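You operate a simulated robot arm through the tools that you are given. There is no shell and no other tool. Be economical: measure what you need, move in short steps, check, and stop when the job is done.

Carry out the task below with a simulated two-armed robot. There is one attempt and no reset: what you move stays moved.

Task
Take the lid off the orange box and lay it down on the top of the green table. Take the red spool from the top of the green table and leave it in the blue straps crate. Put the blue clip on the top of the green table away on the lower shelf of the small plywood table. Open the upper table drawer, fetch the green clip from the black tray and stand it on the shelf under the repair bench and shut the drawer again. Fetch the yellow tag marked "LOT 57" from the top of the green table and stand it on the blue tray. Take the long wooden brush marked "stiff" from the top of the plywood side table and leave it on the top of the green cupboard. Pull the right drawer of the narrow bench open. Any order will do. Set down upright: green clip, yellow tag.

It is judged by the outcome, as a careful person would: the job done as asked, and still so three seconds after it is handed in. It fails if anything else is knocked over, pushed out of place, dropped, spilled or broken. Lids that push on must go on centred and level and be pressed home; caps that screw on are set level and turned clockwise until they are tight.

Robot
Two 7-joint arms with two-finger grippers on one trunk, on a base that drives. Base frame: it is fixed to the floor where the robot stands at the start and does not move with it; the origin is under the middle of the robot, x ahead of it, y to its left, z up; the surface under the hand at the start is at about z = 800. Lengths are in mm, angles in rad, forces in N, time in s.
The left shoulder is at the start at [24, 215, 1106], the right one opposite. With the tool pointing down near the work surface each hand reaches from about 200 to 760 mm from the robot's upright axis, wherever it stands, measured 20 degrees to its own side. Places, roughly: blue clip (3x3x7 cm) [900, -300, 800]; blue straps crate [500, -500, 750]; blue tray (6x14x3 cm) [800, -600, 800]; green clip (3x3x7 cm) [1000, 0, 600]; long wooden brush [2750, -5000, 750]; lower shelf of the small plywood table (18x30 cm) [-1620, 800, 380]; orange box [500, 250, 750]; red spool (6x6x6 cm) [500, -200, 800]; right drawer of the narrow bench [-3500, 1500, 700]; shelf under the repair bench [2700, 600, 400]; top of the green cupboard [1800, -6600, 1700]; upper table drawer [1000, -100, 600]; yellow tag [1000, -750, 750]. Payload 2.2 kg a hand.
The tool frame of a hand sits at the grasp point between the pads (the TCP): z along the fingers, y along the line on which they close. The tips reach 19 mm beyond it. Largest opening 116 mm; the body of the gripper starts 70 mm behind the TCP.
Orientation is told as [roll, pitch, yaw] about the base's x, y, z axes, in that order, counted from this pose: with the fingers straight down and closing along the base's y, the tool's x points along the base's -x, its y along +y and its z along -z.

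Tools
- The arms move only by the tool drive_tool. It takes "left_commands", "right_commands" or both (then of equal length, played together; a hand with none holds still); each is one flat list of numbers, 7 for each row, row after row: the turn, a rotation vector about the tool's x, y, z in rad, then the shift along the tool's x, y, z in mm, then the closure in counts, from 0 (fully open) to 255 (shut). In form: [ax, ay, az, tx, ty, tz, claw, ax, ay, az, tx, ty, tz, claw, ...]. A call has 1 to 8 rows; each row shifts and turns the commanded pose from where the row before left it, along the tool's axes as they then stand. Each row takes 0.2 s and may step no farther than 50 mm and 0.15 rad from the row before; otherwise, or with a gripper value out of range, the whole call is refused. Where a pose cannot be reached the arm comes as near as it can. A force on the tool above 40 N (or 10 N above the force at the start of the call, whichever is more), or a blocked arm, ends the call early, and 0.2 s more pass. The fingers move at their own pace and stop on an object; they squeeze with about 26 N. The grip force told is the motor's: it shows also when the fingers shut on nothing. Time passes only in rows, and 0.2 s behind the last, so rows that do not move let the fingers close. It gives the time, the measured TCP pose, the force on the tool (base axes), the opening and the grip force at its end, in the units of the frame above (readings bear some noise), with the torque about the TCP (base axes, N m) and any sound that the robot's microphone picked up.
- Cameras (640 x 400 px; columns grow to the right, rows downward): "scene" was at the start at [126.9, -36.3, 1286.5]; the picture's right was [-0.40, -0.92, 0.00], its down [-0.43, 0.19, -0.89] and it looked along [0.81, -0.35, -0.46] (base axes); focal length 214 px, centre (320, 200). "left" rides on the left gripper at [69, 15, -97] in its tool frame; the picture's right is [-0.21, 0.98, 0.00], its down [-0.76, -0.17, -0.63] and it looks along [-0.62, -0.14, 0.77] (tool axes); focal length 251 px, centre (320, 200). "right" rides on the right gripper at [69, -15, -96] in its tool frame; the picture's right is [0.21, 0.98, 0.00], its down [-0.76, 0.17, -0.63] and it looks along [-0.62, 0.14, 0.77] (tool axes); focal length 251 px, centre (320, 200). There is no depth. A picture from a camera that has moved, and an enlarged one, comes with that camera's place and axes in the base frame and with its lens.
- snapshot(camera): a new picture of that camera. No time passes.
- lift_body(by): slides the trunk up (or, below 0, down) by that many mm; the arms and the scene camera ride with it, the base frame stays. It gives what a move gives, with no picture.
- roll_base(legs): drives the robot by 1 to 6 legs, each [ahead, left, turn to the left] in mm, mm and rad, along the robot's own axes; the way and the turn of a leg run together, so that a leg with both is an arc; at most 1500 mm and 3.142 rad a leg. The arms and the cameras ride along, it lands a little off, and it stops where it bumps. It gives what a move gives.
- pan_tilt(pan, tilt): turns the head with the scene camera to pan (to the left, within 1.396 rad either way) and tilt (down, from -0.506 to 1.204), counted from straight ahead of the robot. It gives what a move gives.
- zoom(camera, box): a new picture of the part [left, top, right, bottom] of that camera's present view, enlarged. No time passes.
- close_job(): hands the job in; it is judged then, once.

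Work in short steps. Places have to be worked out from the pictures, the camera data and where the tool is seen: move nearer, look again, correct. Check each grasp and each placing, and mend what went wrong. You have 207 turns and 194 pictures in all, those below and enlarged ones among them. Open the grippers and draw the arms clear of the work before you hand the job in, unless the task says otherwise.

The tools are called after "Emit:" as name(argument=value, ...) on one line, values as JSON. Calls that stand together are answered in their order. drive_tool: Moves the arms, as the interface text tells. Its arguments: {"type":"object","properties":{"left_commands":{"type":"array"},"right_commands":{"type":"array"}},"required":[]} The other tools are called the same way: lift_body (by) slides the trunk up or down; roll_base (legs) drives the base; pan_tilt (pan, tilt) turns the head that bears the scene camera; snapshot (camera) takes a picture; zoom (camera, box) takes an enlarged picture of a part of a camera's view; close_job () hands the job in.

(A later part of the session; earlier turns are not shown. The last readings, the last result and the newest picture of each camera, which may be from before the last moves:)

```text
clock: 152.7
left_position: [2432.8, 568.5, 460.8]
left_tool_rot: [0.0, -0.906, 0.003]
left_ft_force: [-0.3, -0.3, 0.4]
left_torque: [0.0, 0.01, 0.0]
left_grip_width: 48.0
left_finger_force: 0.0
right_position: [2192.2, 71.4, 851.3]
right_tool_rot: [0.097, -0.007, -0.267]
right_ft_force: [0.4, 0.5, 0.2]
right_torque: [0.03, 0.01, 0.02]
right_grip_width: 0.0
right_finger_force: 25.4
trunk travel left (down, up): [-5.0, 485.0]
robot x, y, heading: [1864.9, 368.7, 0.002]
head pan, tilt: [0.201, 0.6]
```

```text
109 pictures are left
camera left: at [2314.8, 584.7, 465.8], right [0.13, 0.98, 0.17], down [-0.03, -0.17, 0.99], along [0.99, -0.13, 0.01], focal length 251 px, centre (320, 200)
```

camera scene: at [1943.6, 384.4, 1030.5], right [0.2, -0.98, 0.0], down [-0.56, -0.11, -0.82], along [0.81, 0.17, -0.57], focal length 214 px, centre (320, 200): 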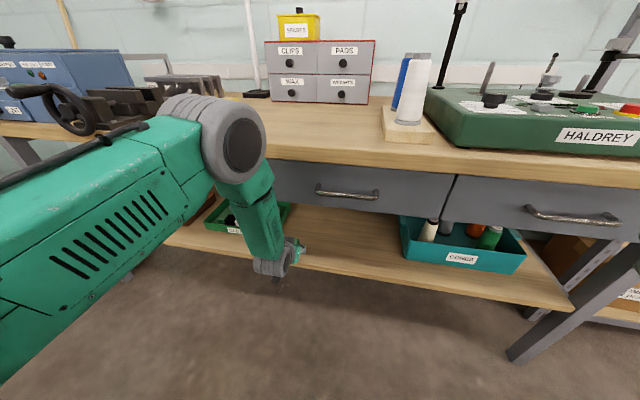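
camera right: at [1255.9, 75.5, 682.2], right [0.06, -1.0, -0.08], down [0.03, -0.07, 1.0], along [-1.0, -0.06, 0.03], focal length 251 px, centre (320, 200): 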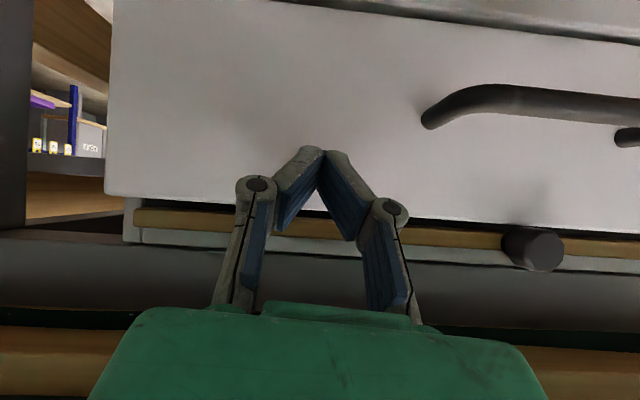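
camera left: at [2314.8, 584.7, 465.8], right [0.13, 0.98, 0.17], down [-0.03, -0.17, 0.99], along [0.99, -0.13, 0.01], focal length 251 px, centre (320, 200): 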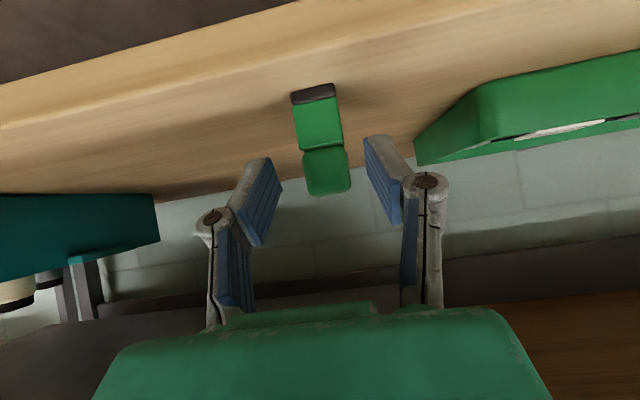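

The clip stands upright on the shelf. I back off, raise the trunk, and restore both hands to fingers-down.

Emit:
roll_base(legs=[[-250, 0, 0]])

Emit:
lift_body(by=245)

Emit:
drive_tool(left_commands=[0, 0.15, 0, 0, 0, 0, 120, 0, 0.15, 0, 0, 0, 0, 120, 0, 0.15, 0, 0, 0, 0, 120, 0, 0.15, 0, 0, 0, 0, 120, 0, 0.15, 0, 0, 0, 0, 120, 0, 0.153, 0, 0, 0, 0, 120], right_commands=[0, 0, -0.135, 0, 0, 0, 120, 0, 0, -0.135, 0, 0, 0, 120, 0.05, 0, 0, 0, 0, 0, 120, 0.05, 0, 0, 0, 0, 0, 120, 0, 0, 0, 0, 0, 0, 120, 0, 0, 0, 0, 0, 0, 120])

```text
clock: 154.5
left_position: [2184.8, 565.8, 460.9]
left_tool_rot: [-0.002, -0.911, -0.001]
left_ft_force: [-0.1, 0.2, -0.3]
left_torque: [0.0, -0.02, -0.01]
left_grip_width: 47.6
left_finger_force: 0.2
right_position: [1940.8, 69.5, 853.3]
right_tool_rot: [0.093, -0.008, -0.273]
right_ft_force: [0.0, -0.3, 0.5]
right_torque: [-0.01, 0.03, -0.03]
right_grip_width: 0.0
right_finger_force: 26.0
trunk travel left (down, up): [-5.0, 485.0]
robot x, y, heading: [1616.5, 369.3, -0.006]
head pan, tilt: [0.201, 0.6]
```

```text
clock: 157.1
left_position: [2184.5, 567.2, 706.1]
left_tool_rot: [-0.005, -0.91, -0.001]
left_ft_force: [0.0, 0.8, 0.1]
left_torque: [0.03, 0.0, -0.04]
left_grip_width: 48.0
left_finger_force: 0.0
right_position: [1939.9, 70.0, 1096.2]
right_tool_rot: [0.091, 0.0, -0.271]
right_ft_force: [0.2, -0.2, 0.0]
right_torque: [0.01, 0.02, 0.0]
right_grip_width: 0.1
right_finger_force: 25.8
trunk travel left (down, up): [-250.0, 240.0]
robot x, y, heading: [1614.7, 368.2, -0.005]
head pan, tilt: [0.201, 0.6]
```

```text
refused: row 6 steps farther than a row can; nothing moved
```

One row exceeded the limit; resend corrected.

Emit:
drive_tool(left_commands=[0, 0.15, 0, 0, 0, -40, 120, 0, 0.15, 0, 0, 0, -40, 120, 0, 0.15, 0, 0, 0, -40, 120, 0, 0.15, 0, 0, 0, -40, 120, 0, 0.15, 0, 0, 0, -40, 120, 0, 0.149, 0, 0, 0, -40, 120], right_commands=[0, 0, -0.135, 0, 0, 0, 120, 0, 0, -0.135, 0, 0, 0, 120, 0.05, 0, 0, 0, 0, 0, 120, 0.05, 0, 0, 0, 0, 0, 120, 0, 0, 0, 0, 0, 0, 120, 0, 0, 0, 0, 0, 0, 120])

Emit:
snapshot(camera="scene")

```text
clock: 158.5
left_position: [2065.0, 566.5, 908.6]
left_tool_rot: [-0.001, -0.011, -0.005]
left_ft_force: [-0.7, 0.2, -0.1]
left_torque: [-0.02, -0.01, 0.03]
left_grip_width: 61.5
left_finger_force: 0.2
right_position: [1940.2, 70.4, 1099.8]
right_tool_rot: [-0.012, -0.033, -0.004]
right_ft_force: [-0.7, -0.6, -0.2]
right_torque: [0.05, -0.02, 0.0]
right_grip_width: 61.5
right_finger_force: 0.1
trunk travel left (down, up): [-250.0, 240.0]
robot x, y, heading: [1616.6, 369.9, -0.005]
head pan, tilt: [0.201, 0.6]
```

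```text
108 pictures are left
camera scene: at [1745.1, 383.4, 1275.7], right [0.19, -0.98, 0.0], down [-0.56, -0.11, -0.82], along [0.81, 0.16, -0.57], focal length 214 px, centre (320, 200)
```

scene: 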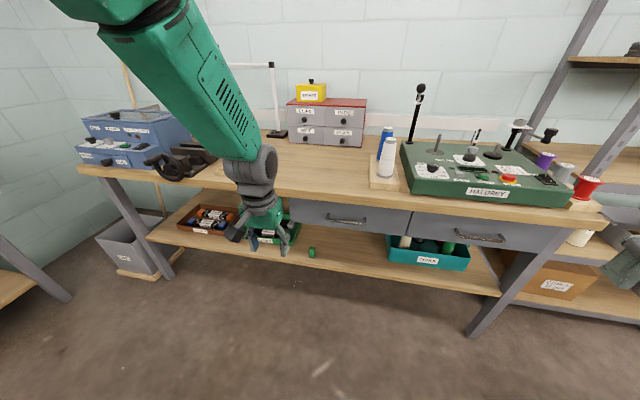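

The green clip stands on the shelf. I raise the left hand, turn to the green table and slide along toward the tags.

Emit:
drive_tool(left_commands=[0, 0, 0, 10, -10, -45, 120, 0, 0, 0, 10, -10, -45, 120, 0, 0, 0, 10, -10, -45, 120, 0, 0, 0, 10, -10, -45, 120])

Emit:
roll_base(legs=[[0, 0, 3.147], [0, 1010, 0]])

Emit:
pan_tilt(pan=0.1, tilt=0.65)

Emit:
snapshot(camera="scene")

```text
clock: 159.5
left_position: [2024.6, 529.5, 1088.1]
left_tool_rot: [-0.001, -0.013, -0.001]
left_ft_force: [-0.3, -1.0, -0.4]
left_torque: [-0.01, -0.01, 0.0]
left_grip_width: 61.6
left_finger_force: 0.0
right_position: [1936.8, 70.8, 1098.8]
right_tool_rot: [-0.011, -0.035, -0.002]
right_ft_force: [-1.0, 0.5, 0.9]
right_torque: [0.0, 0.0, -0.06]
right_grip_width: 61.3
right_finger_force: 0.2
trunk travel left (down, up): [-250.0, 240.0]
robot x, y, heading: [1615.9, 366.2, -0.004]
head pan, tilt: [0.201, 0.6]
```

```text
refused: 3.147 is not a number from -3.14159 to 3.14159
```

```text
clock: 160.2
left_position: [2026.4, 529.4, 1087.5]
left_tool_rot: [-0.003, -0.012, -0.003]
left_ft_force: [-0.4, -0.7, 0.9]
left_torque: [-0.02, 0.0, 0.02]
left_grip_width: 61.3
left_finger_force: 0.0
right_position: [1940.8, 70.7, 1096.9]
right_tool_rot: [-0.012, -0.032, -0.004]
right_ft_force: [-0.2, -0.2, 0.2]
right_torque: [0.02, 0.01, -0.02]
right_grip_width: 61.5
right_finger_force: 0.0
trunk travel left (down, up): [-250.0, 240.0]
robot x, y, heading: [1617.3, 369.8, -0.002]
head pan, tilt: [0.099, 0.649]
```

```text
107 pictures are left
camera scene: at [1745.1, 374.6, 1271.4], right [0.09, -1.0, 0.0], down [-0.6, -0.06, -0.8], along [0.79, 0.08, -0.61], focal length 214 px, centre (320, 200)
```

scene: 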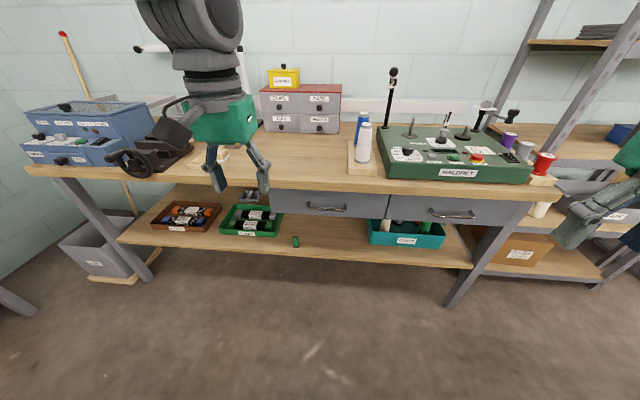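

The turn angle was over the limit; use 3.14.

Emit:
roll_base(legs=[[0, 0, 3.14], [0, 1010, 0]])

Emit:
snapshot(camera="scene")

```text
clock: 172.6
left_position: [1183.1, -781.9, 1086.3]
left_tool_rot: [-0.001, -0.013, 3.125]
left_ft_force: [0.2, -1.2, -0.4]
left_torque: [-0.03, 0.02, -0.01]
left_grip_width: 61.3
left_finger_force: 0.0
right_position: [1273.5, -324.0, 1099.3]
right_tool_rot: [-0.011, -0.034, 3.124]
right_ft_force: [-0.7, -0.7, 0.9]
right_torque: [0.0, 0.01, -0.03]
right_grip_width: 61.4
right_finger_force: 0.0
trunk travel left (down, up): [-250.0, 240.0]
robot x, y, heading: [1593.6, -628.8, 3.127]
head pan, tilt: [0.099, 0.649]
```

```text
106 pictures are left
camera scene: at [1466.1, -629.5, 1271.4], right [-0.08, 1.0, 0.0], down [0.6, 0.05, -0.8], along [-0.79, -0.07, -0.61], focal length 214 px, centre (320, 200)
```

scene: 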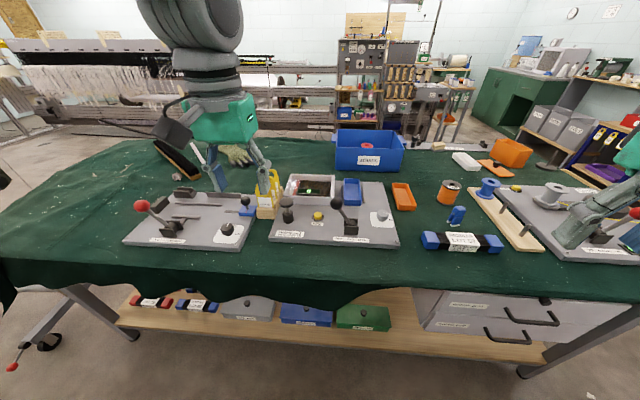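

Good position. I enlarge the tag rack and the blue tray.

Emit:
zoom(camera="scene", box=[220, 140, 420, 260])

Emit:
snapshot(camera="left")

```text
3.20 times, centred on (320, 200) of scene
camera zoom: at [1466.1, -629.5, 1271.4], right [-0.08, 1.0, 0.0], down [0.6, 0.05, -0.8], along [-0.79, -0.07, -0.61], focal length 686 px, centre (320, 200)
```

zoom: 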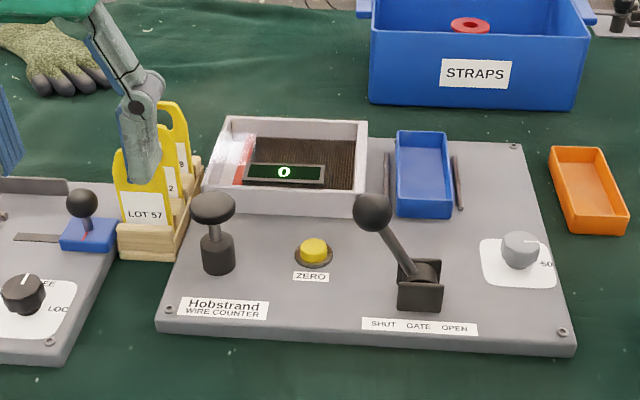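

```text
104 pictures are left
camera left: at [1253.2, -797.2, 1182.9], right [-0.23, -0.97, 0.0], down [-0.75, 0.18, 0.64], along [-0.63, 0.15, -0.77], focal length 251 px, centre (320, 200)
```

left: 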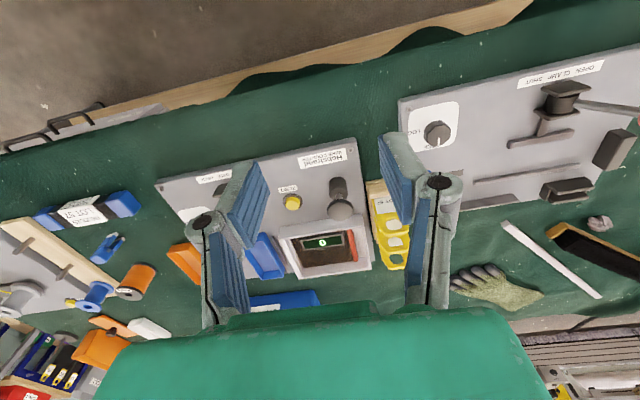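

The "LOT 57" tag is the front one in the rack, near [945,-850]. I drive 100 mm closer and bring the left hand in for a close look.

Emit:
roll_base(legs=[[100, 0, 0.014]])

Emit:
drive_tool(left_commands=[0, 0, 0, -4, 17, 23, 120, 0, 0, 0, -4, 17, 23, 120, 0, 0, 0, -4, 17, 23, 120, 0, 0, 0, -4, 17, 23, 120])

Emit:
snapshot(camera="left")

Emit:
zoom(camera="scene", box=[200, 140, 400, 260])

```text
clock: 173.8
left_position: [1087.8, -784.9, 1087.0]
left_tool_rot: [0.002, -0.012, 3.142]
left_ft_force: [0.2, 0.2, -0.1]
left_torque: [-0.03, -0.03, 0.03]
left_grip_width: 61.6
left_finger_force: 0.1
right_position: [1171.2, -326.6, 1097.6]
right_tool_rot: [-0.011, -0.033, 3.143]
right_ft_force: [-0.6, 0.3, -0.5]
right_torque: [-0.01, -0.04, -0.03]
right_grip_width: 61.3
right_finger_force: 0.0
trunk travel left (down, up): [-250.0, 240.0]
robot x, y, heading: [1493.5, -622.9, 3.141]
head pan, tilt: [0.099, 0.649]
```

```text
clock: 174.8
left_position: [1071.6, -856.1, 994.3]
left_tool_rot: [-0.002, -0.014, 3.142]
left_ft_force: [-0.7, -0.3, -0.5]
left_torque: [0.02, -0.04, 0.01]
left_grip_width: 61.5
left_finger_force: 0.0
right_position: [1171.7, -330.0, 1099.9]
right_tool_rot: [-0.015, -0.036, 3.141]
right_ft_force: [-0.4, 0.3, -0.2]
right_torque: [-0.02, -0.02, -0.05]
right_grip_width: 61.4
right_finger_force: 0.1
trunk travel left (down, up): [-250.0, 240.0]
robot x, y, heading: [1489.9, -626.8, 3.138]
head pan, tilt: [0.099, 0.649]
```

```text
103 pictures are left
camera left: at [1142.5, -871.6, 1089.5], right [-0.21, -0.98, 0.0], down [-0.75, 0.16, 0.64], along [-0.63, 0.14, -0.77], focal length 251 px, centre (320, 200)
```

left: 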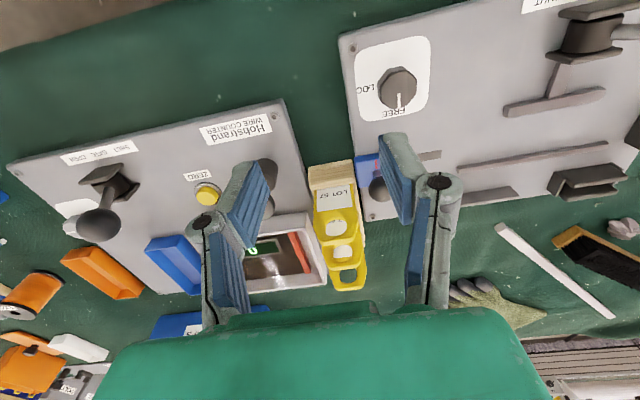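

```text
3.20 times, centred on (300, 200) of scene
camera zoom: at [1365.9, -630.2, 1271.3], right [-0.1, 1.0, 0.0], down [0.6, 0.06, -0.79], along [-0.79, -0.08, -0.61], focal length 686 px, centre (384, 200)
```

zoom: 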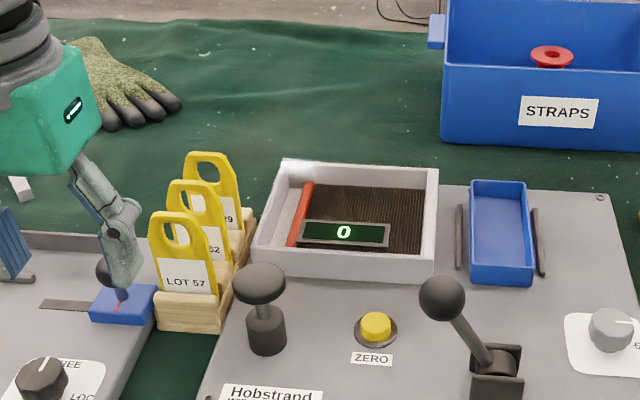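

The tag top is at about [938,-845,910] with a loop handle and the label at z≈843. I'll check its thickness and the gap to the next tag.

Emit:
zoom(camera="left", box=[270, 140, 410, 300])

Emit:
zoom(camera="scene", box=[225, 170, 305, 250])

```text
2.50 times, centred on (340, 220) of left
camera zoom: at [1142.5, -871.6, 1089.5], right [-0.21, -0.98, 0.0], down [-0.75, 0.16, 0.64], along [-0.63, 0.14, -0.77], focal length 629 px, centre (270, 150)
```

zoom: 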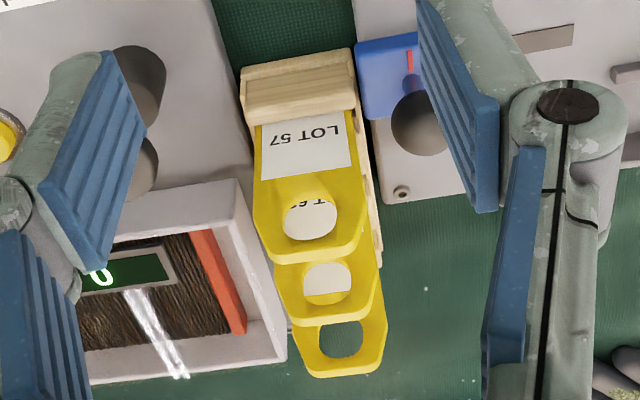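

```text
5.00 times, centred on (265, 210) of scene
camera zoom: at [1365.9, -630.2, 1271.3], right [-0.1, 1.0, 0.0], down [0.6, 0.06, -0.79], along [-0.79, -0.08, -0.61], focal length 1072 px, centre (595, 150)
```

zoom: 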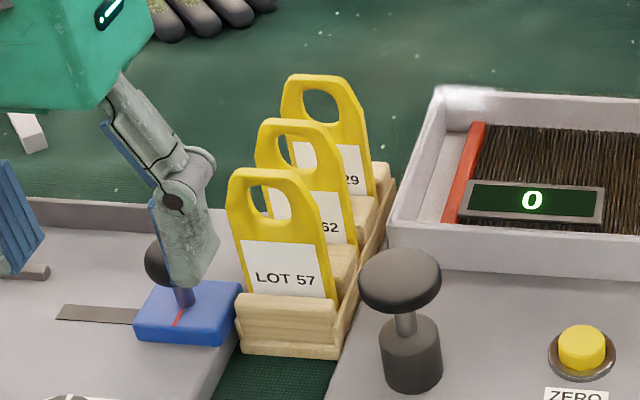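

The tag is about 8 mm thick, the next is 46 mm behind it. I move above the tag and turn the hand 90° so the fingers close on its faces.

Emit:
drive_tool(left_commands=[0, 0, 0, -45, -3, -10, 150, 0, 0, 0, -45, -3, -10, 150, 0, 0, 0, -44, -4, -10, 150, 0, 0, 0.143, 0, 0, 0, 150, 0, 0, 0.143, 0, 0, 0, 150, 0, 0, 0.143, 0, 0, 0, 150, 0, 0, 0.143, 0, 0, 0, 160, 0, 0, 0.143, 0, 0, 0, 160])

Emit:
drive_tool(left_commands=[0, 0, 0.143, 0, 0, 0, 160, 0, 0, 0.143, 0, 0, 0, 160, 0, 0, 0.143, 0, 0, 0, 160, 0, 0, 0.143, 0, 0, 0, 160, 0, 0, 0.143, 0, 0, 0, 160, 0, 0, 0.141, 0, 0, 0, 160])

Emit:
snapshot(camera="left")

Emit:
zoom(camera="scene", box=[180, 120, 340, 250])

```text
clock: 176.6
left_position: [937.8, -847.1, 1027.4]
left_tool_rot: [0.007, -0.013, 2.425]
left_ft_force: [0.0, -0.2, -0.2]
left_torque: [-0.01, -0.01, -0.02]
left_grip_width: 43.4
left_finger_force: 0.1
right_position: [1172.2, -329.7, 1098.6]
right_tool_rot: [-0.011, -0.035, 3.143]
right_ft_force: [0.1, 0.5, 0.0]
right_torque: [0.03, -0.04, 0.02]
right_grip_width: 61.2
right_finger_force: 0.0
trunk travel left (down, up): [-250.0, 240.0]
robot x, y, heading: [1496.3, -621.6, 3.14]
head pan, tilt: [0.099, 0.649]
```

```text
clock: 178.0
left_position: [937.4, -846.9, 1027.7]
left_tool_rot: [0.017, -0.004, 1.567]
left_ft_force: [1.4, 0.5, 1.1]
left_torque: [0.0, 0.03, -0.03]
left_grip_width: 43.3
left_finger_force: 0.1
right_position: [1172.4, -328.6, 1098.6]
right_tool_rot: [-0.013, -0.035, 3.142]
right_ft_force: [-0.4, 0.2, 0.2]
right_torque: [0.0, 0.01, 0.01]
right_grip_width: 61.3
right_finger_force: 0.1
trunk travel left (down, up): [-250.0, 240.0]
robot x, y, heading: [1496.1, -625.9, 3.14]
head pan, tilt: [0.099, 0.649]
```

```text
99 pictures are left
camera left: at [924.3, -914.6, 1124.1], right [-0.98, 0.22, 0.02], down [0.18, 0.75, 0.63], along [0.13, 0.62, -0.77], focal length 251 px, centre (320, 200)
```

left: 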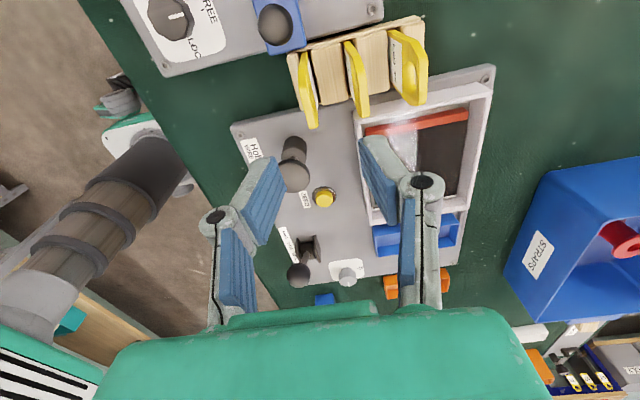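

```text
3.08 times, centred on (260, 185) of scene
camera zoom: at [1366.1, -630.3, 1271.3], right [-0.1, 1.0, 0.0], down [0.6, 0.06, -0.79], along [-0.79, -0.08, -0.61], focal length 660 px, centre (505, 246)
```

zoom: 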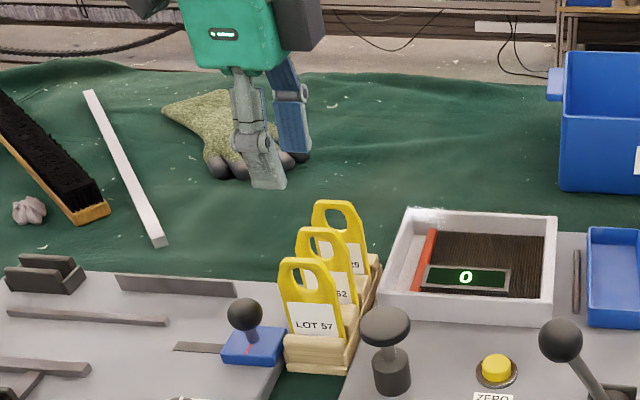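

From the side view the tag plane is at x≈943. I shift 5 mm and lower until the tips just straddle its top, then check.

Emit:
drive_tool(left_commands=[0, 0, 0, 0, -5, 35, 160, 0, 0, 0, 0, 0, 35, 160, 0, 0, 0, 0, 0, 28, 160])

Emit:
snapshot(camera="left")

Emit:
zoom(camera="scene", box=[210, 150, 310, 250])

```text
clock: 178.8
left_position: [941.7, -846.6, 930.6]
left_tool_rot: [0.014, -0.003, 1.573]
left_ft_force: [-0.1, -0.7, -0.1]
left_torque: [-0.03, -0.03, -0.01]
left_grip_width: 43.4
left_finger_force: 0.1
right_position: [1172.4, -330.1, 1099.9]
right_tool_rot: [-0.012, -0.034, 3.142]
right_ft_force: [0.1, 0.4, 0.7]
right_torque: [0.0, 0.0, 0.0]
right_grip_width: 61.6
right_finger_force: 0.1
trunk travel left (down, up): [-250.0, 240.0]
robot x, y, heading: [1495.1, -627.8, 3.137]
head pan, tilt: [0.099, 0.649]
```

```text
97 pictures are left
camera left: at [928.7, -913.6, 1027.0], right [-0.98, 0.21, 0.02], down [0.18, 0.75, 0.63], along [0.12, 0.62, -0.77], focal length 251 px, centre (320, 200)
```

left: 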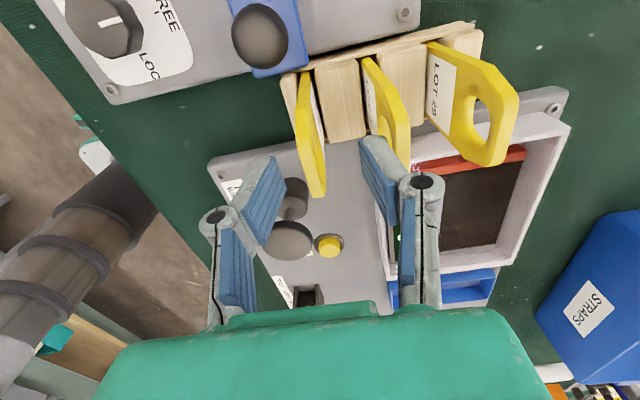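

```text
4.00 times, centred on (260, 200) of scene
camera zoom: at [1365.5, -630.2, 1271.2], right [-0.1, 1.0, 0.0], down [0.6, 0.06, -0.79], along [-0.79, -0.08, -0.61], focal length 858 px, centre (560, 200)
```

zoom: 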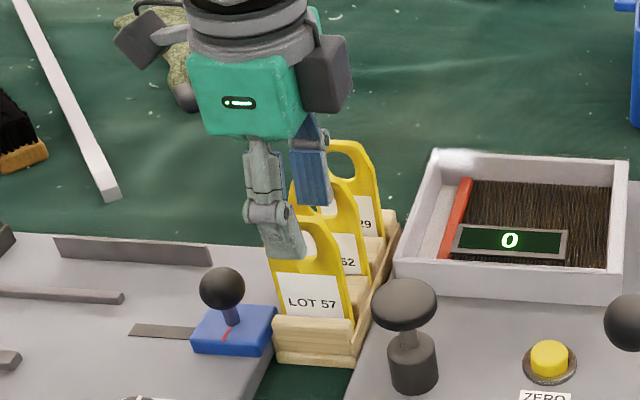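

The tag is centred between the fingers. I descend to label height and close.

Emit:
drive_tool(left_commands=[0, 0, 0, 0, 0, 25, 160, 0, 0, 0, 0, 0, 25, 160, 0, 0, 0, 0, 0, 20, 160, 0, 0, 0, 0, 0, 0, 255, 0, 0, 0, 0, 0, 0, 255, 0, 0, 0, 0, 0, 0, 255])

Emit:
snapshot(camera="left")

```text
clock: 180.2
left_position: [941.0, -845.5, 861.7]
left_tool_rot: [0.014, -0.005, 1.571]
left_ft_force: [5.9, 0.1, 1.8]
left_torque: [-0.05, -0.15, 0.0]
left_grip_width: 7.0
left_finger_force: 26.3
right_position: [1173.8, -329.6, 1101.4]
right_tool_rot: [-0.011, -0.036, 3.141]
right_ft_force: [0.4, -1.2, -0.1]
right_torque: [0.0, 0.02, 0.01]
right_grip_width: 61.5
right_finger_force: 0.0
trunk travel left (down, up): [-250.0, 240.0]
robot x, y, heading: [1496.0, -622.1, 3.138]
head pan, tilt: [0.099, 0.649]
```

```text
95 pictures are left
camera left: at [928.1, -913.4, 956.9], right [-0.98, 0.21, 0.01], down [0.18, 0.75, 0.63], along [0.12, 0.62, -0.77], focal length 251 px, centre (320, 200)
```

left: 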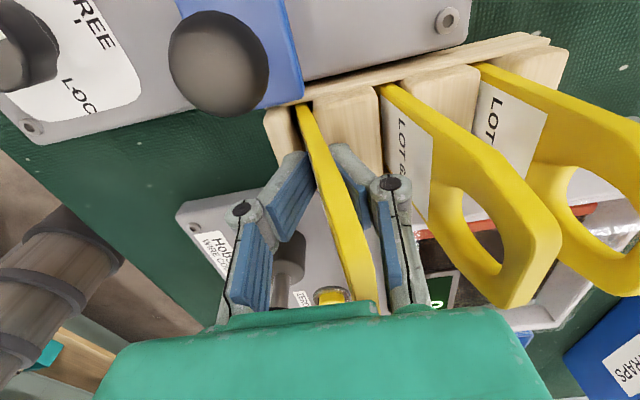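

The tag is gripped (7 mm thick). I lift it straight out of its slot.

Emit:
drive_tool(left_commands=[0, 0, 0, 0, 0, -8, 255, 0, 0, 0, 0, 0, -12, 255, 0, 0, 0, 0, 0, -20, 255, 0, 0, 0, 0, 0, -30, 255, 0, 0, 0, 0, 0, -40, 255, 0, 0, 0, 0, 0, -40, 255])

Emit:
snapshot(camera="left")

Emit:
zoom(camera="scene", box=[200, 100, 400, 240])

```text
clock: 181.6
left_position: [941.7, -844.9, 1007.7]
left_tool_rot: [0.015, -0.004, 1.571]
left_ft_force: [-0.9, -0.2, -1.0]
left_torque: [0.01, 0.0, 0.01]
left_grip_width: 7.0
left_finger_force: 25.8
right_position: [1172.4, -329.3, 1099.5]
right_tool_rot: [-0.014, -0.036, 3.14]
right_ft_force: [0.3, -0.5, -0.2]
right_torque: [-0.02, 0.03, 0.0]
right_grip_width: 61.2
right_finger_force: 0.1
trunk travel left (down, up): [-250.0, 240.0]
robot x, y, heading: [1498.0, -626.1, 3.138]
head pan, tilt: [0.099, 0.649]
```

```text
94 pictures are left
camera left: at [929.2, -913.2, 1105.1], right [-0.98, 0.21, 0.02], down [0.18, 0.75, 0.63], along [0.12, 0.62, -0.77], focal length 251 px, centre (320, 200)
```

left: 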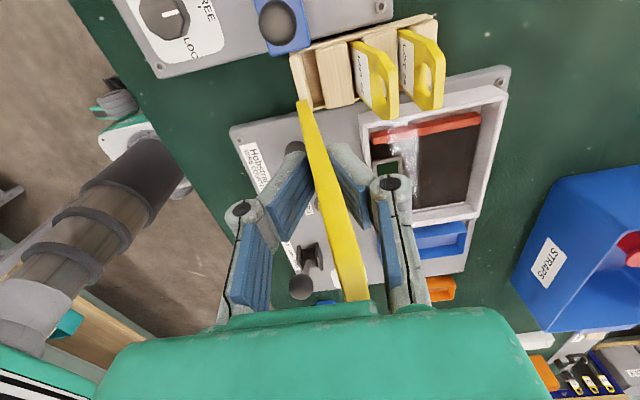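

```text
2.86 times, centred on (300, 170) of scene
camera zoom: at [1367.1, -629.9, 1271.4], right [-0.1, 1.0, 0.0], down [0.6, 0.06, -0.8], along [-0.79, -0.08, -0.61], focal length 613 px, centre (377, 286)
```

zoom: 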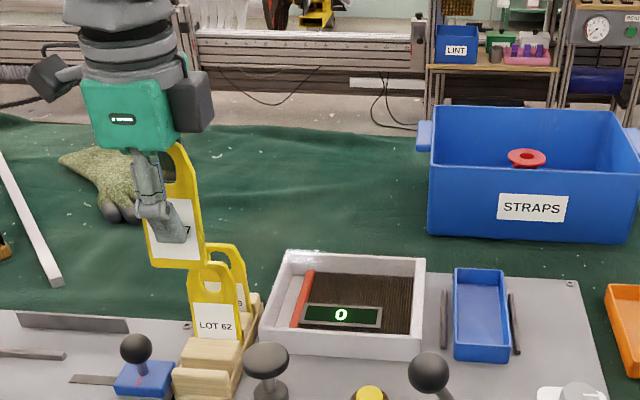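

The tag is free, with its bottom about 53 mm below the TCP. The tray centre is at about [833,-568], so I rotate the hand back 90° so the tag's width runs along the tray.

Emit:
drive_tool(left_commands=[0, 0, -0.143, 0, 0, 0, 255, 0, 0, -0.143, 0, 0, 0, 255, 0, 0, -0.143, 0, 0, 0, 255, 0, 0, -0.143, 0, 0, 0, 255, 0, 0, -0.143, 0, 0, 0, 255, 0, 0, -0.143, 0, 0, 0, 255, 0, 0, -0.143, 0, 0, 0, 255, 0, 0, -0.143, 0, 0, 0, 255])

Emit:
drive_tool(left_commands=[0, 0, -0.143, 0, 0, 0, 255, 0, 0, -0.143, 0, 0, 0, 255, 0, 0, -0.14, 0, 0, 0, 255, 0, 0, 0, -14.3, -40, 0, 255, 0, 0, 0, -14.3, -40, 0, 255, 0, 0, 0, -14.3, -40, 0, 255, 0, 0, 0, -14.3, -40, 0, 255, 0, 0, 0, -14.3, -40, 0, 255])

Emit:
snapshot(camera="left")

```text
clock: 183.4
left_position: [941.7, -844.6, 1010.9]
left_tool_rot: [0.006, -0.014, 2.718]
left_ft_force: [-0.1, 0.3, 0.5]
left_torque: [0.04, 0.02, 0.01]
left_grip_width: 7.2
left_finger_force: 25.9
right_position: [1172.3, -329.0, 1099.1]
right_tool_rot: [-0.011, -0.035, 3.141]
right_ft_force: [-0.2, -0.1, 0.4]
right_torque: [0.01, 0.01, 0.01]
right_grip_width: 61.2
right_finger_force: 0.2
trunk travel left (down, up): [-250.0, 240.0]
robot x, y, heading: [1494.4, -622.7, 3.143]
head pan, tilt: [0.099, 0.649]
```

```text
clock: 185.2
left_position: [870.1, -644.5, 1010.8]
left_tool_rot: [-0.001, -0.012, -3.139]
left_ft_force: [-0.1, 0.2, -1.0]
left_torque: [-0.02, 0.02, 0.0]
left_grip_width: 7.1
left_finger_force: 26.1
right_position: [1171.9, -327.3, 1098.8]
right_tool_rot: [-0.011, -0.034, 3.142]
right_ft_force: [-0.5, 0.0, -0.4]
right_torque: [-0.02, 0.0, -0.02]
right_grip_width: 61.1
right_finger_force: 0.0
trunk travel left (down, up): [-250.0, 240.0]
robot x, y, heading: [1492.6, -627.0, 3.143]
head pan, tilt: [0.099, 0.649]
```

```text
92 pictures are left
camera left: at [941.3, -658.6, 1107.1], right [-0.21, -0.98, 0.0], down [-0.75, 0.16, 0.64], along [-0.63, 0.14, -0.77], focal length 251 px, centre (320, 200)
```

left: 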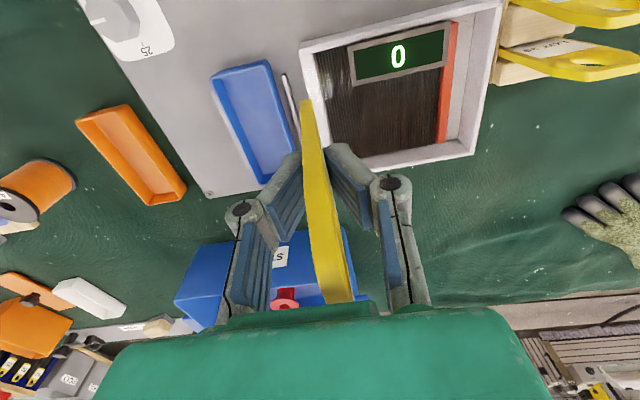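

The tray runs from [784,-576] to [901,-568]. I move over its centre and lower most of the way.

Emit:
drive_tool(left_commands=[0, 0, 0, -12.5, -37, 0, 255, 0, 0, 0, -12.5, -37.5, 0, 255, 0, 0, 0, 0, 0, 40, 255, 0, 0, 0, 0, 0, 40, 255, 0, 0, 0, 0, 0, 30, 255])

Emit:
snapshot(camera="left")

Emit:
zoom(camera="scene", box=[260, 120, 420, 240])

```text
clock: 186.4
left_position: [851.7, -590.6, 900.1]
left_tool_rot: [-0.005, -0.015, 3.14]
left_ft_force: [-0.2, -0.4, 0.4]
left_torque: [-0.01, -0.03, -0.03]
left_grip_width: 7.1
left_finger_force: 26.2
left hand out of reach, approached as far as the arm can: row 2
right_position: [1172.6, -329.6, 1099.4]
right_tool_rot: [-0.011, -0.035, 3.142]
right_ft_force: [0.3, 0.3, -0.4]
right_torque: [0.0, 0.02, -0.04]
right_grip_width: 61.5
right_finger_force: 0.0
trunk travel left (down, up): [-250.0, 240.0]
robot x, y, heading: [1496.1, -628.2, 3.141]
head pan, tilt: [0.099, 0.649]
```

```text
91 pictures are left
camera left: at [923.0, -605.0, 995.5], right [-0.22, -0.98, 0.0], down [-0.75, 0.16, 0.64], along [-0.63, 0.14, -0.77], focal length 251 px, centre (320, 200)
```

left: 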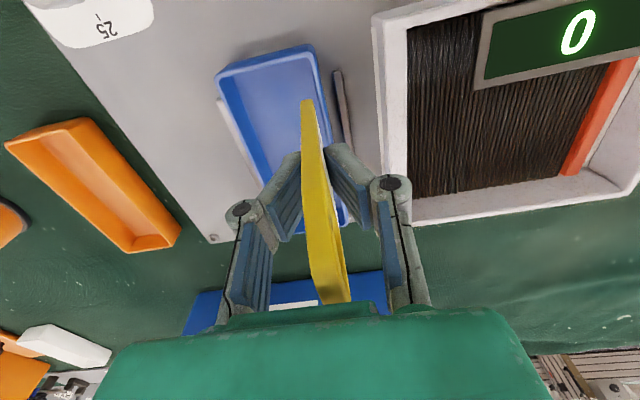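

```text
3.33 times, centred on (340, 180) of scene
camera zoom: at [1365.3, -628.7, 1271.2], right [-0.1, 1.0, 0.0], down [0.6, 0.06, -0.79], along [-0.79, -0.08, -0.61], focal length 715 px, centre (253, 267)
```

zoom: 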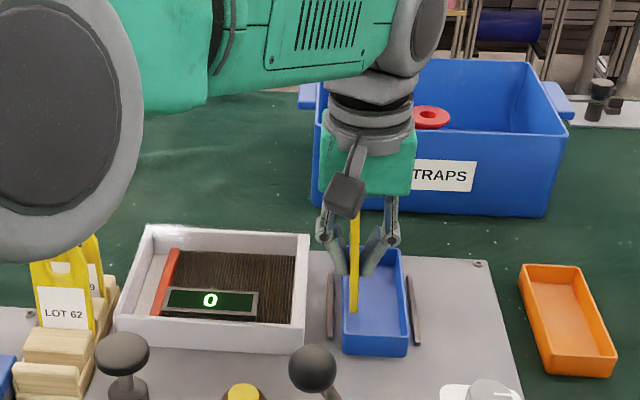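

The arm reached its limit 20 mm short in y. I'll raise slightly and slide the base 20 mm to my right.

Emit:
drive_tool(left_commands=[0, 0, 0, 0, 0, -15, 255])

Emit:
roll_base(legs=[[0, -21, 0]])

Emit:
snapshot(camera="left")

Emit:
zoom(camera="scene", box=[300, 140, 400, 240])

```text
clock: 186.8
left_position: [851.1, -590.4, 916.9]
left_tool_rot: [-0.004, -0.015, 3.138]
left_ft_force: [-0.2, 0.0, 0.4]
left_torque: [-0.02, -0.04, 0.0]
left_grip_width: 7.2
left_finger_force: 26.5
right_position: [1172.7, -330.6, 1099.5]
right_tool_rot: [-0.013, -0.034, 3.142]
right_ft_force: [0.0, -0.7, -0.1]
right_torque: [-0.01, -0.02, 0.0]
right_grip_width: 61.8
right_finger_force: 0.2
trunk travel left (down, up): [-250.0, 240.0]
robot x, y, heading: [1495.0, -620.3, 3.14]
head pan, tilt: [0.099, 0.649]
```

```text
clock: 187.6
left_position: [849.3, -574.5, 916.5]
left_tool_rot: [-0.007, -0.015, 3.141]
left_ft_force: [-0.7, -0.2, -0.5]
left_torque: [0.01, -0.05, 0.01]
left_grip_width: 7.0
left_finger_force: 26.0
right_position: [1173.0, -314.3, 1100.8]
right_tool_rot: [-0.018, -0.035, -3.141]
right_ft_force: [0.0, 0.2, 0.4]
right_torque: [0.03, 0.0, 0.04]
right_grip_width: 61.6
right_finger_force: 0.1
trunk travel left (down, up): [-250.0, 240.0]
robot x, y, heading: [1495.4, -606.4, 3.141]
head pan, tilt: [0.099, 0.649]
```

```text
89 pictures are left
camera left: at [920.4, -588.7, 1012.5], right [-0.22, -0.98, 0.0], down [-0.75, 0.16, 0.64], along [-0.63, 0.14, -0.76], focal length 251 px, centre (320, 200)
```

left: 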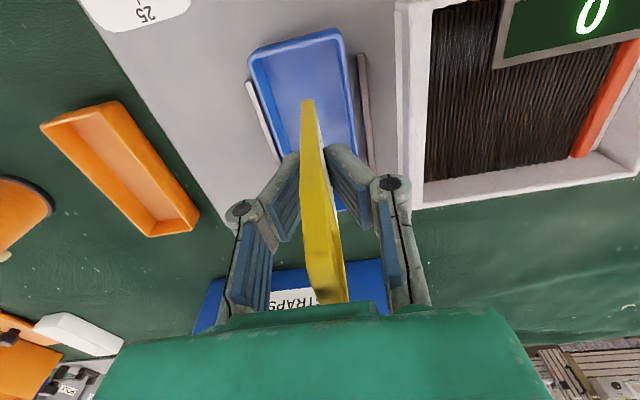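

```text
4.00 times, centred on (350, 190) of scene
camera zoom: at [1365.3, -602.6, 1271.3], right [-0.1, 1.0, -0.01], down [0.6, 0.05, -0.79], along [-0.79, -0.08, -0.61], focal length 858 px, centre (200, 240)
```

zoom: 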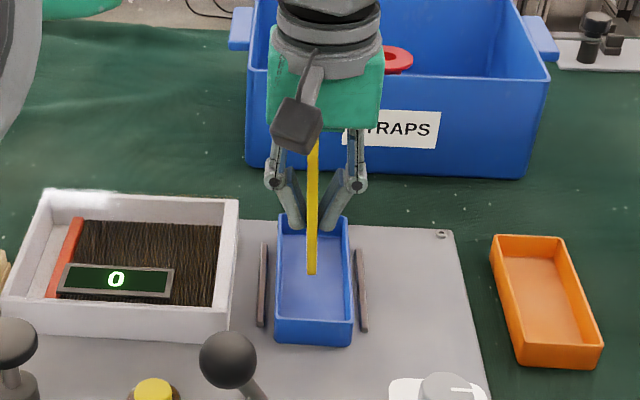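

The tag is centred over the tray. I lower to near the floor, then creep down.

Emit:
drive_tool(left_commands=[0, 0, 0, 0, 0, 15, 255, 0, 0, 0, 0, 0, 10, 255, 0, 0, 0, 0, 0, 5, 255, 0, 0, 0, 0, 0, 4, 255, 0, 0, 0, 0, 0, 0, 255])

Emit:
zoom(camera="scene", box=[300, 140, 400, 240])

```text
clock: 188.8
left_position: [850.8, -585.7, 884.8]
left_tool_rot: [-0.018, -0.017, -3.141]
left_ft_force: [-0.4, 0.0, 0.2]
left_torque: [0.07, 0.01, -0.03]
left_grip_width: 7.4
left_finger_force: 26.2
right_position: [1175.7, -327.1, 1105.3]
right_tool_rot: [-0.029, -0.039, -3.14]
right_ft_force: [0.4, 0.5, 0.5]
right_torque: [-0.01, -0.02, -0.01]
right_grip_width: 61.2
right_finger_force: 0.0
trunk travel left (down, up): [-250.0, 240.0]
robot x, y, heading: [1493.5, -604.9, 3.139]
head pan, tilt: [0.099, 0.649]
```

```text
4.00 times, centred on (350, 190) of scene
camera zoom: at [1365.7, -621.3, 1271.2], right [-0.1, 1.0, 0.01], down [0.6, 0.06, -0.79], along [-0.79, -0.07, -0.61], focal length 858 px, centre (200, 240)
```

zoom: 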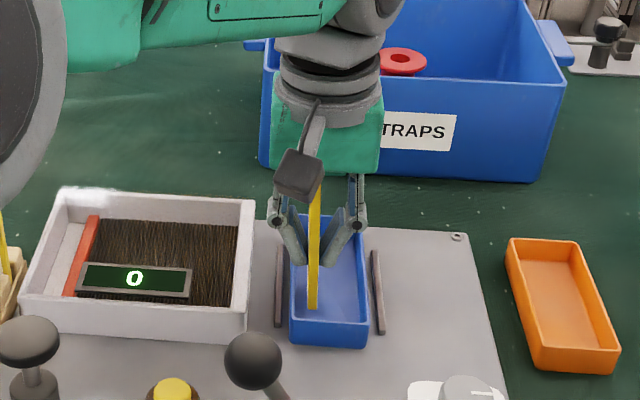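

The body is still swaying after the base move. I wait a second to settle and re-check.

Emit:
drive_tool(left_commands=[0, 0, 0, 0, 0, 0, 255, 0, 0, 0, 0, 0, 0, 255, 0, 0, 0, 0, 0, 0, 255, 0, 0, 0, 0, 0, 0, 255, 0, 0, 0, 0, 0, 0, 255, 0, 0, 0, 0, 0, 0, 255])

Emit:
snapshot(camera="left")

```text
clock: 190.2
left_position: [849.0, -586.7, 885.5]
left_tool_rot: [-0.021, -0.017, -3.139]
left_ft_force: [-0.2, -0.6, 0.9]
left_torque: [0.08, -0.01, 0.0]
left_grip_width: 7.1
left_finger_force: 26.2
right_position: [1176.5, -331.6, 1105.4]
right_tool_rot: [-0.031, -0.038, -3.141]
right_ft_force: [0.2, -0.9, 0.3]
right_torque: [0.03, -0.03, 0.02]
right_grip_width: 61.1
right_finger_force: 0.1
trunk travel left (down, up): [-250.0, 240.0]
robot x, y, heading: [1491.3, -609.9, 3.146]
head pan, tilt: [0.099, 0.649]
```

```text
86 pictures are left
camera left: at [920.7, -603.0, 980.8], right [-0.21, -0.98, -0.02], down [-0.75, 0.15, 0.65], along [-0.63, 0.15, -0.76], focal length 251 px, centre (320, 200)
```

left: 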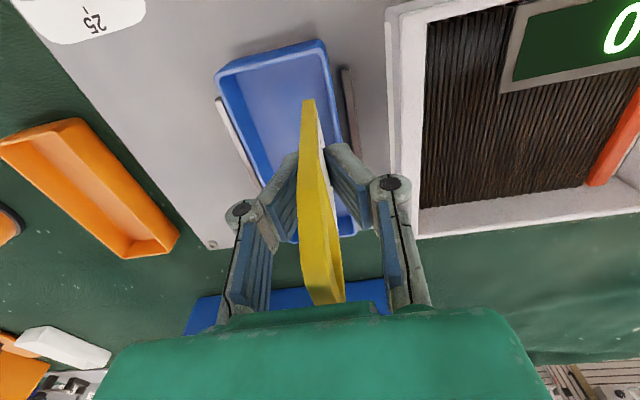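

Both hands shifted and the torso tilted about 0.03 rad, so something may be leaning on the arm. I'll look at the whole scene.

Emit:
snapshot(camera="scene")

Emit:
snapshot(camera="right")

```text
85 pictures are left
camera scene: at [1365.4, -612.9, 1271.3], right [-0.1, 1.0, 0.0], down [0.6, 0.06, -0.79], along [-0.79, -0.08, -0.61], focal length 214 px, centre (320, 200)
```

scene: 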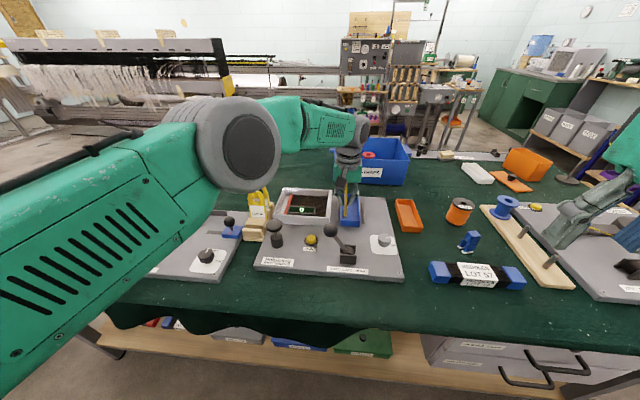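

```text
84 pictures are left
camera right: at [1248.5, -318.8, 1198.2], right [0.22, -0.98, -0.04], down [-0.73, -0.19, 0.66], along [-0.65, -0.11, -0.75], focal length 251 px, centre (320, 200)
```

right: 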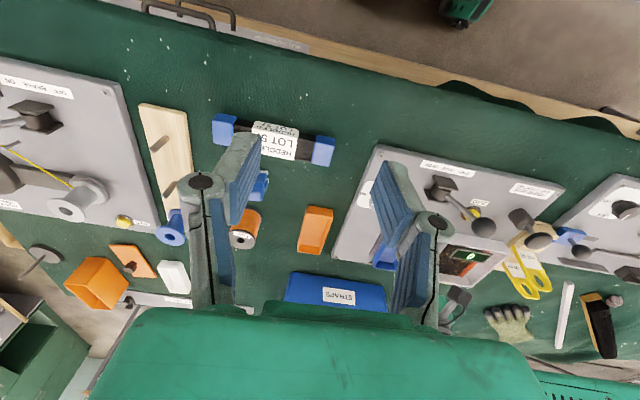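

Emit:
drive_tool(left_commands=[0, 0, 0, 0, 0, 0, 255, 0, 0, 0, 0, 0, 0, 255, 0, 0, 0, 0, 0, 0, 255, 0, 0, 0, 0, 0, 0, 255, 0, 0, 0, 0, 0, 0, 255, 0, 0, 0, 0, 0, 0, 255, 0, 0, 0, 0, 0, 0, 255, 0, 0, 0, 0, 0, 0, 255])

```text
clock: 191.9
left_position: [849.7, -587.4, 885.1]
left_tool_rot: [-0.021, -0.018, -3.139]
left_ft_force: [-0.1, -1.1, -0.5]
left_torque: [0.06, -0.01, -0.01]
left_grip_width: 7.0
left_finger_force: 25.7
right_position: [1176.1, -330.9, 1105.8]
right_tool_rot: [-0.033, -0.04, -3.138]
right_ft_force: [0.4, 0.2, 0.9]
right_torque: [0.01, -0.02, 0.0]
right_grip_width: 61.2
right_finger_force: 0.1
trunk travel left (down, up): [-250.0, 240.0]
robot x, y, heading: [1495.5, -608.4, 3.139]
head pan, tilt: [0.099, 0.649]
```

The arm is at its reach limit across the body. I raise the tag, slide the base 100 mm to the right (+y), and bring the hand back over the tray in a comfortable pose.

Emit:
drive_tool(left_commands=[0, 0, 0, 0, 0, -20, 255, 0, 0, 0, 0, 0, -25, 255])

Emit:
roll_base(legs=[[20, -110, 0]])

Emit:
drive_tool(left_commands=[0, 0, 0, 10, 45, 0, 255, 0, 0, 0, 8, 45, 0, 255, 0, 0, 0, 0, 0, 0, 255, 0, 0, 0, 0, 0, 0, 255, 0, 0, 0, 0, 0, 0, 255])

Emit:
snapshot(camera="left")

```text
clock: 192.6
left_position: [850.6, -577.4, 930.3]
left_tool_rot: [-0.01, -0.016, 3.141]
left_ft_force: [-0.5, -0.2, -0.4]
left_torque: [-0.03, 0.04, -0.01]
left_grip_width: 6.9
left_finger_force: 25.8
right_position: [1176.5, -318.9, 1104.1]
right_tool_rot: [-0.02, -0.038, -3.142]
right_ft_force: [1.5, 0.3, 0.3]
right_torque: [0.0, 0.0, 0.0]
right_grip_width: 61.4
right_finger_force: 0.0
trunk travel left (down, up): [-250.0, 240.0]
robot x, y, heading: [1494.7, -603.4, 3.14]
head pan, tilt: [0.099, 0.649]
```

```text
clock: 194.1
left_position: [842.1, -430.4, 940.3]
left_tool_rot: [0.009, -0.029, 3.132]
left_ft_force: [0.3, 3.9, -2.5]
left_torque: [-0.38, 0.04, -0.03]
left_grip_width: 7.3
left_finger_force: 26.4
right_position: [1172.1, -176.8, 1098.0]
right_tool_rot: [0.006, -0.047, -3.141]
right_ft_force: [1.4, 1.6, 1.0]
right_torque: [-0.11, 0.02, 0.01]
right_grip_width: 61.1
right_finger_force: 0.0
trunk travel left (down, up): [-250.0, 240.0]
robot x, y, heading: [1478.4, -490.0, 3.138]
head pan, tilt: [0.099, 0.649]
stopped in leg 1: the robot was blocked; the commanded pose is now the measured one
```

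```text
clock: 195.3
left_position: [857.5, -593.2, 944.5]
left_tool_rot: [-0.052, -0.034, -3.138]
left_ft_force: [0.2, -1.2, 1.3]
left_torque: [0.11, -0.01, 0.02]
left_grip_width: 7.2
left_finger_force: 26.0
right_position: [1171.4, -253.1, 1114.4]
right_tool_rot: [-0.055, -0.047, -3.129]
right_ft_force: [0.9, -0.5, -0.4]
right_torque: [-0.02, 0.04, -0.01]
right_grip_width: 61.4
right_finger_force: 0.2
trunk travel left (down, up): [-250.0, 240.0]
robot x, y, heading: [1476.1, -501.1, 3.143]
head pan, tilt: [0.099, 0.649]
```

```text
83 pictures are left
camera left: at [929.9, -611.5, 1037.2], right [-0.21, -0.98, -0.04], down [-0.74, 0.13, 0.66], along [-0.64, 0.17, -0.75], focal length 251 px, centre (320, 200)
```

left: 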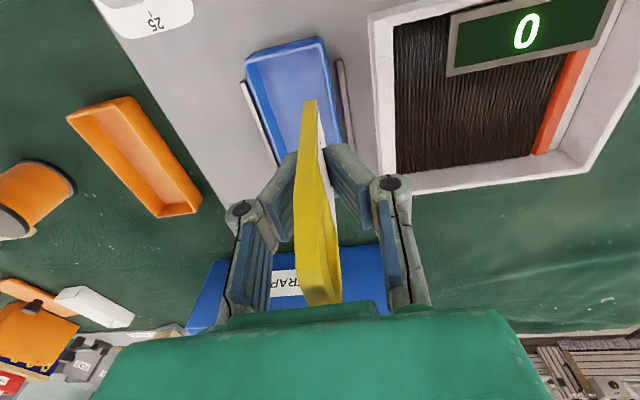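

The base is pressing on the table's lower edge (blocked and tilted). I back off 70 mm to free it and let it settle.

Emit:
drive_tool(left_commands=[0, 0, 0, 0, 0, -40, 255])

Emit:
roll_base(legs=[[-70, 0, 0]])

Emit:
drive_tool(left_commands=[0, 0, 0, 0, 0, 0, 255, 0, 0, 0, 0, 0, 0, 255, 0, 0, 0, 0, 0, 0, 255, 0, 0, 0, 0, 0, 0, 255, 0, 0, 0, 0, 0, 0, 255])

Emit:
snapshot(camera="scene")

```text
clock: 195.7
left_position: [860.3, -554.8, 984.3]
left_tool_rot: [-0.019, -0.034, 3.141]
left_ft_force: [0.7, 0.1, -0.2]
left_torque: [-0.01, 0.04, -0.01]
left_grip_width: 7.1
left_finger_force: 26.3
right_position: [1170.9, -211.8, 1103.5]
right_tool_rot: [-0.026, -0.034, -3.133]
right_ft_force: [0.6, 0.0, -0.3]
right_torque: [-0.03, 0.06, 0.01]
right_grip_width: 61.6
right_finger_force: 0.1
trunk travel left (down, up): [-250.0, 240.0]
robot x, y, heading: [1477.2, -493.7, 3.14]
head pan, tilt: [0.099, 0.649]
```

```text
clock: 196.8
left_position: [930.7, -524.2, 984.9]
left_tool_rot: [0.007, -0.032, 3.137]
left_ft_force: [0.4, 2.2, 0.4]
left_torque: [-0.18, 0.09, -0.01]
left_grip_width: 7.3
left_finger_force: 25.9
right_position: [1242.4, -180.7, 1100.7]
right_tool_rot: [-0.001, -0.047, -3.138]
right_ft_force: [1.5, -0.2, 1.4]
right_torque: [-0.04, 0.11, -0.01]
right_grip_width: 61.3
right_finger_force: 0.0
trunk travel left (down, up): [-250.0, 240.0]
robot x, y, heading: [1543.8, -486.7, 3.137]
head pan, tilt: [0.099, 0.649]
```

```text
clock: 198.2
left_position: [933.8, -590.2, 984.1]
left_tool_rot: [-0.053, -0.035, -3.139]
left_ft_force: [0.2, -0.7, 0.2]
left_torque: [0.08, -0.04, 0.0]
left_grip_width: 7.3
left_finger_force: 26.1
right_position: [1247.7, -250.7, 1113.8]
right_tool_rot: [-0.062, -0.045, -3.13]
right_ft_force: [0.8, -0.1, -1.0]
right_torque: [0.02, -0.01, 0.01]
right_grip_width: 61.3
right_finger_force: 0.1
trunk travel left (down, up): [-250.0, 240.0]
robot x, y, heading: [1546.4, -497.7, 3.135]
head pan, tilt: [0.099, 0.649]
stopped in row 5 (left hand): the arm was blocked; the commanded pose is now the measured one
```

```text
82 pictures are left
camera scene: at [1418.6, -527.2, 1270.9], right [-0.1, 0.99, 0.02], down [0.6, 0.08, -0.79], along [-0.79, -0.07, -0.61], focal length 214 px, centre (320, 200)
```

scene: 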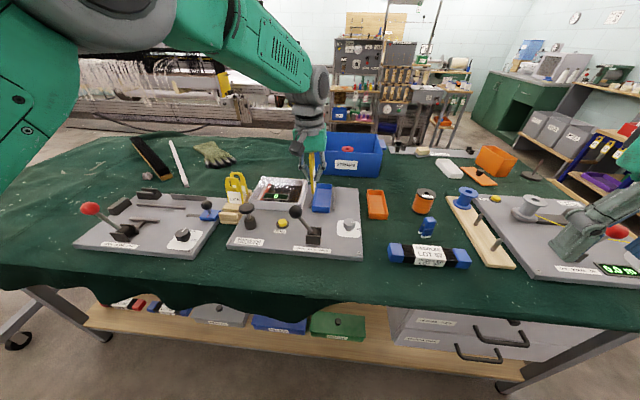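

The torso sways whenever time passes, and the arm says it is blocked, so the left arm is probably jammed in an awkward posture. I'll pull the hand up and back toward me and see whether the tilt goes away.

Emit:
drive_tool(left_commands=[0, 0, 0, 35, 10, -20, 255, 0, 0, 0, 35, 10, -20, 255, 0, 0, 0, 35, 10, -20, 255, 0, 0, 0, 35, 10, -20, 255, 0, 0, 0, 0, 0, 0, 255, 0, 0, 0, 0, 0, 0, 255])

Emit:
snapshot(camera="scene")

```text
clock: 199.6
left_position: [1077.0, -624.6, 1061.5]
left_tool_rot: [-0.045, -0.035, -3.139]
left_ft_force: [-0.2, -0.5, -0.7]
left_torque: [0.01, 0.0, -0.03]
left_grip_width: 7.0
left_finger_force: 25.7
right_position: [1248.7, -240.8, 1116.6]
right_tool_rot: [-0.053, -0.06, -3.129]
right_ft_force: [1.2, -0.2, -0.6]
right_torque: [0.04, 0.03, 0.01]
right_grip_width: 61.5
right_finger_force: 0.0
trunk travel left (down, up): [-250.0, 240.0]
robot x, y, heading: [1550.7, -495.1, 3.145]
head pan, tilt: [0.099, 0.649]
```

```text
81 pictures are left
camera scene: at [1419.7, -493.7, 1271.5], right [-0.1, 1.0, -0.01], down [0.6, 0.05, -0.8], along [-0.79, -0.08, -0.61], focal length 214 px, centre (320, 200)
```

scene: 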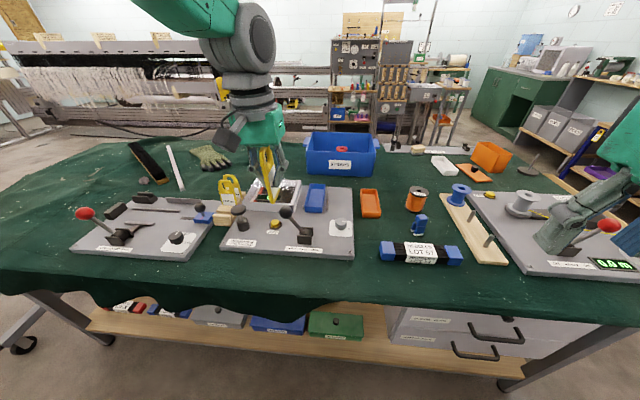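

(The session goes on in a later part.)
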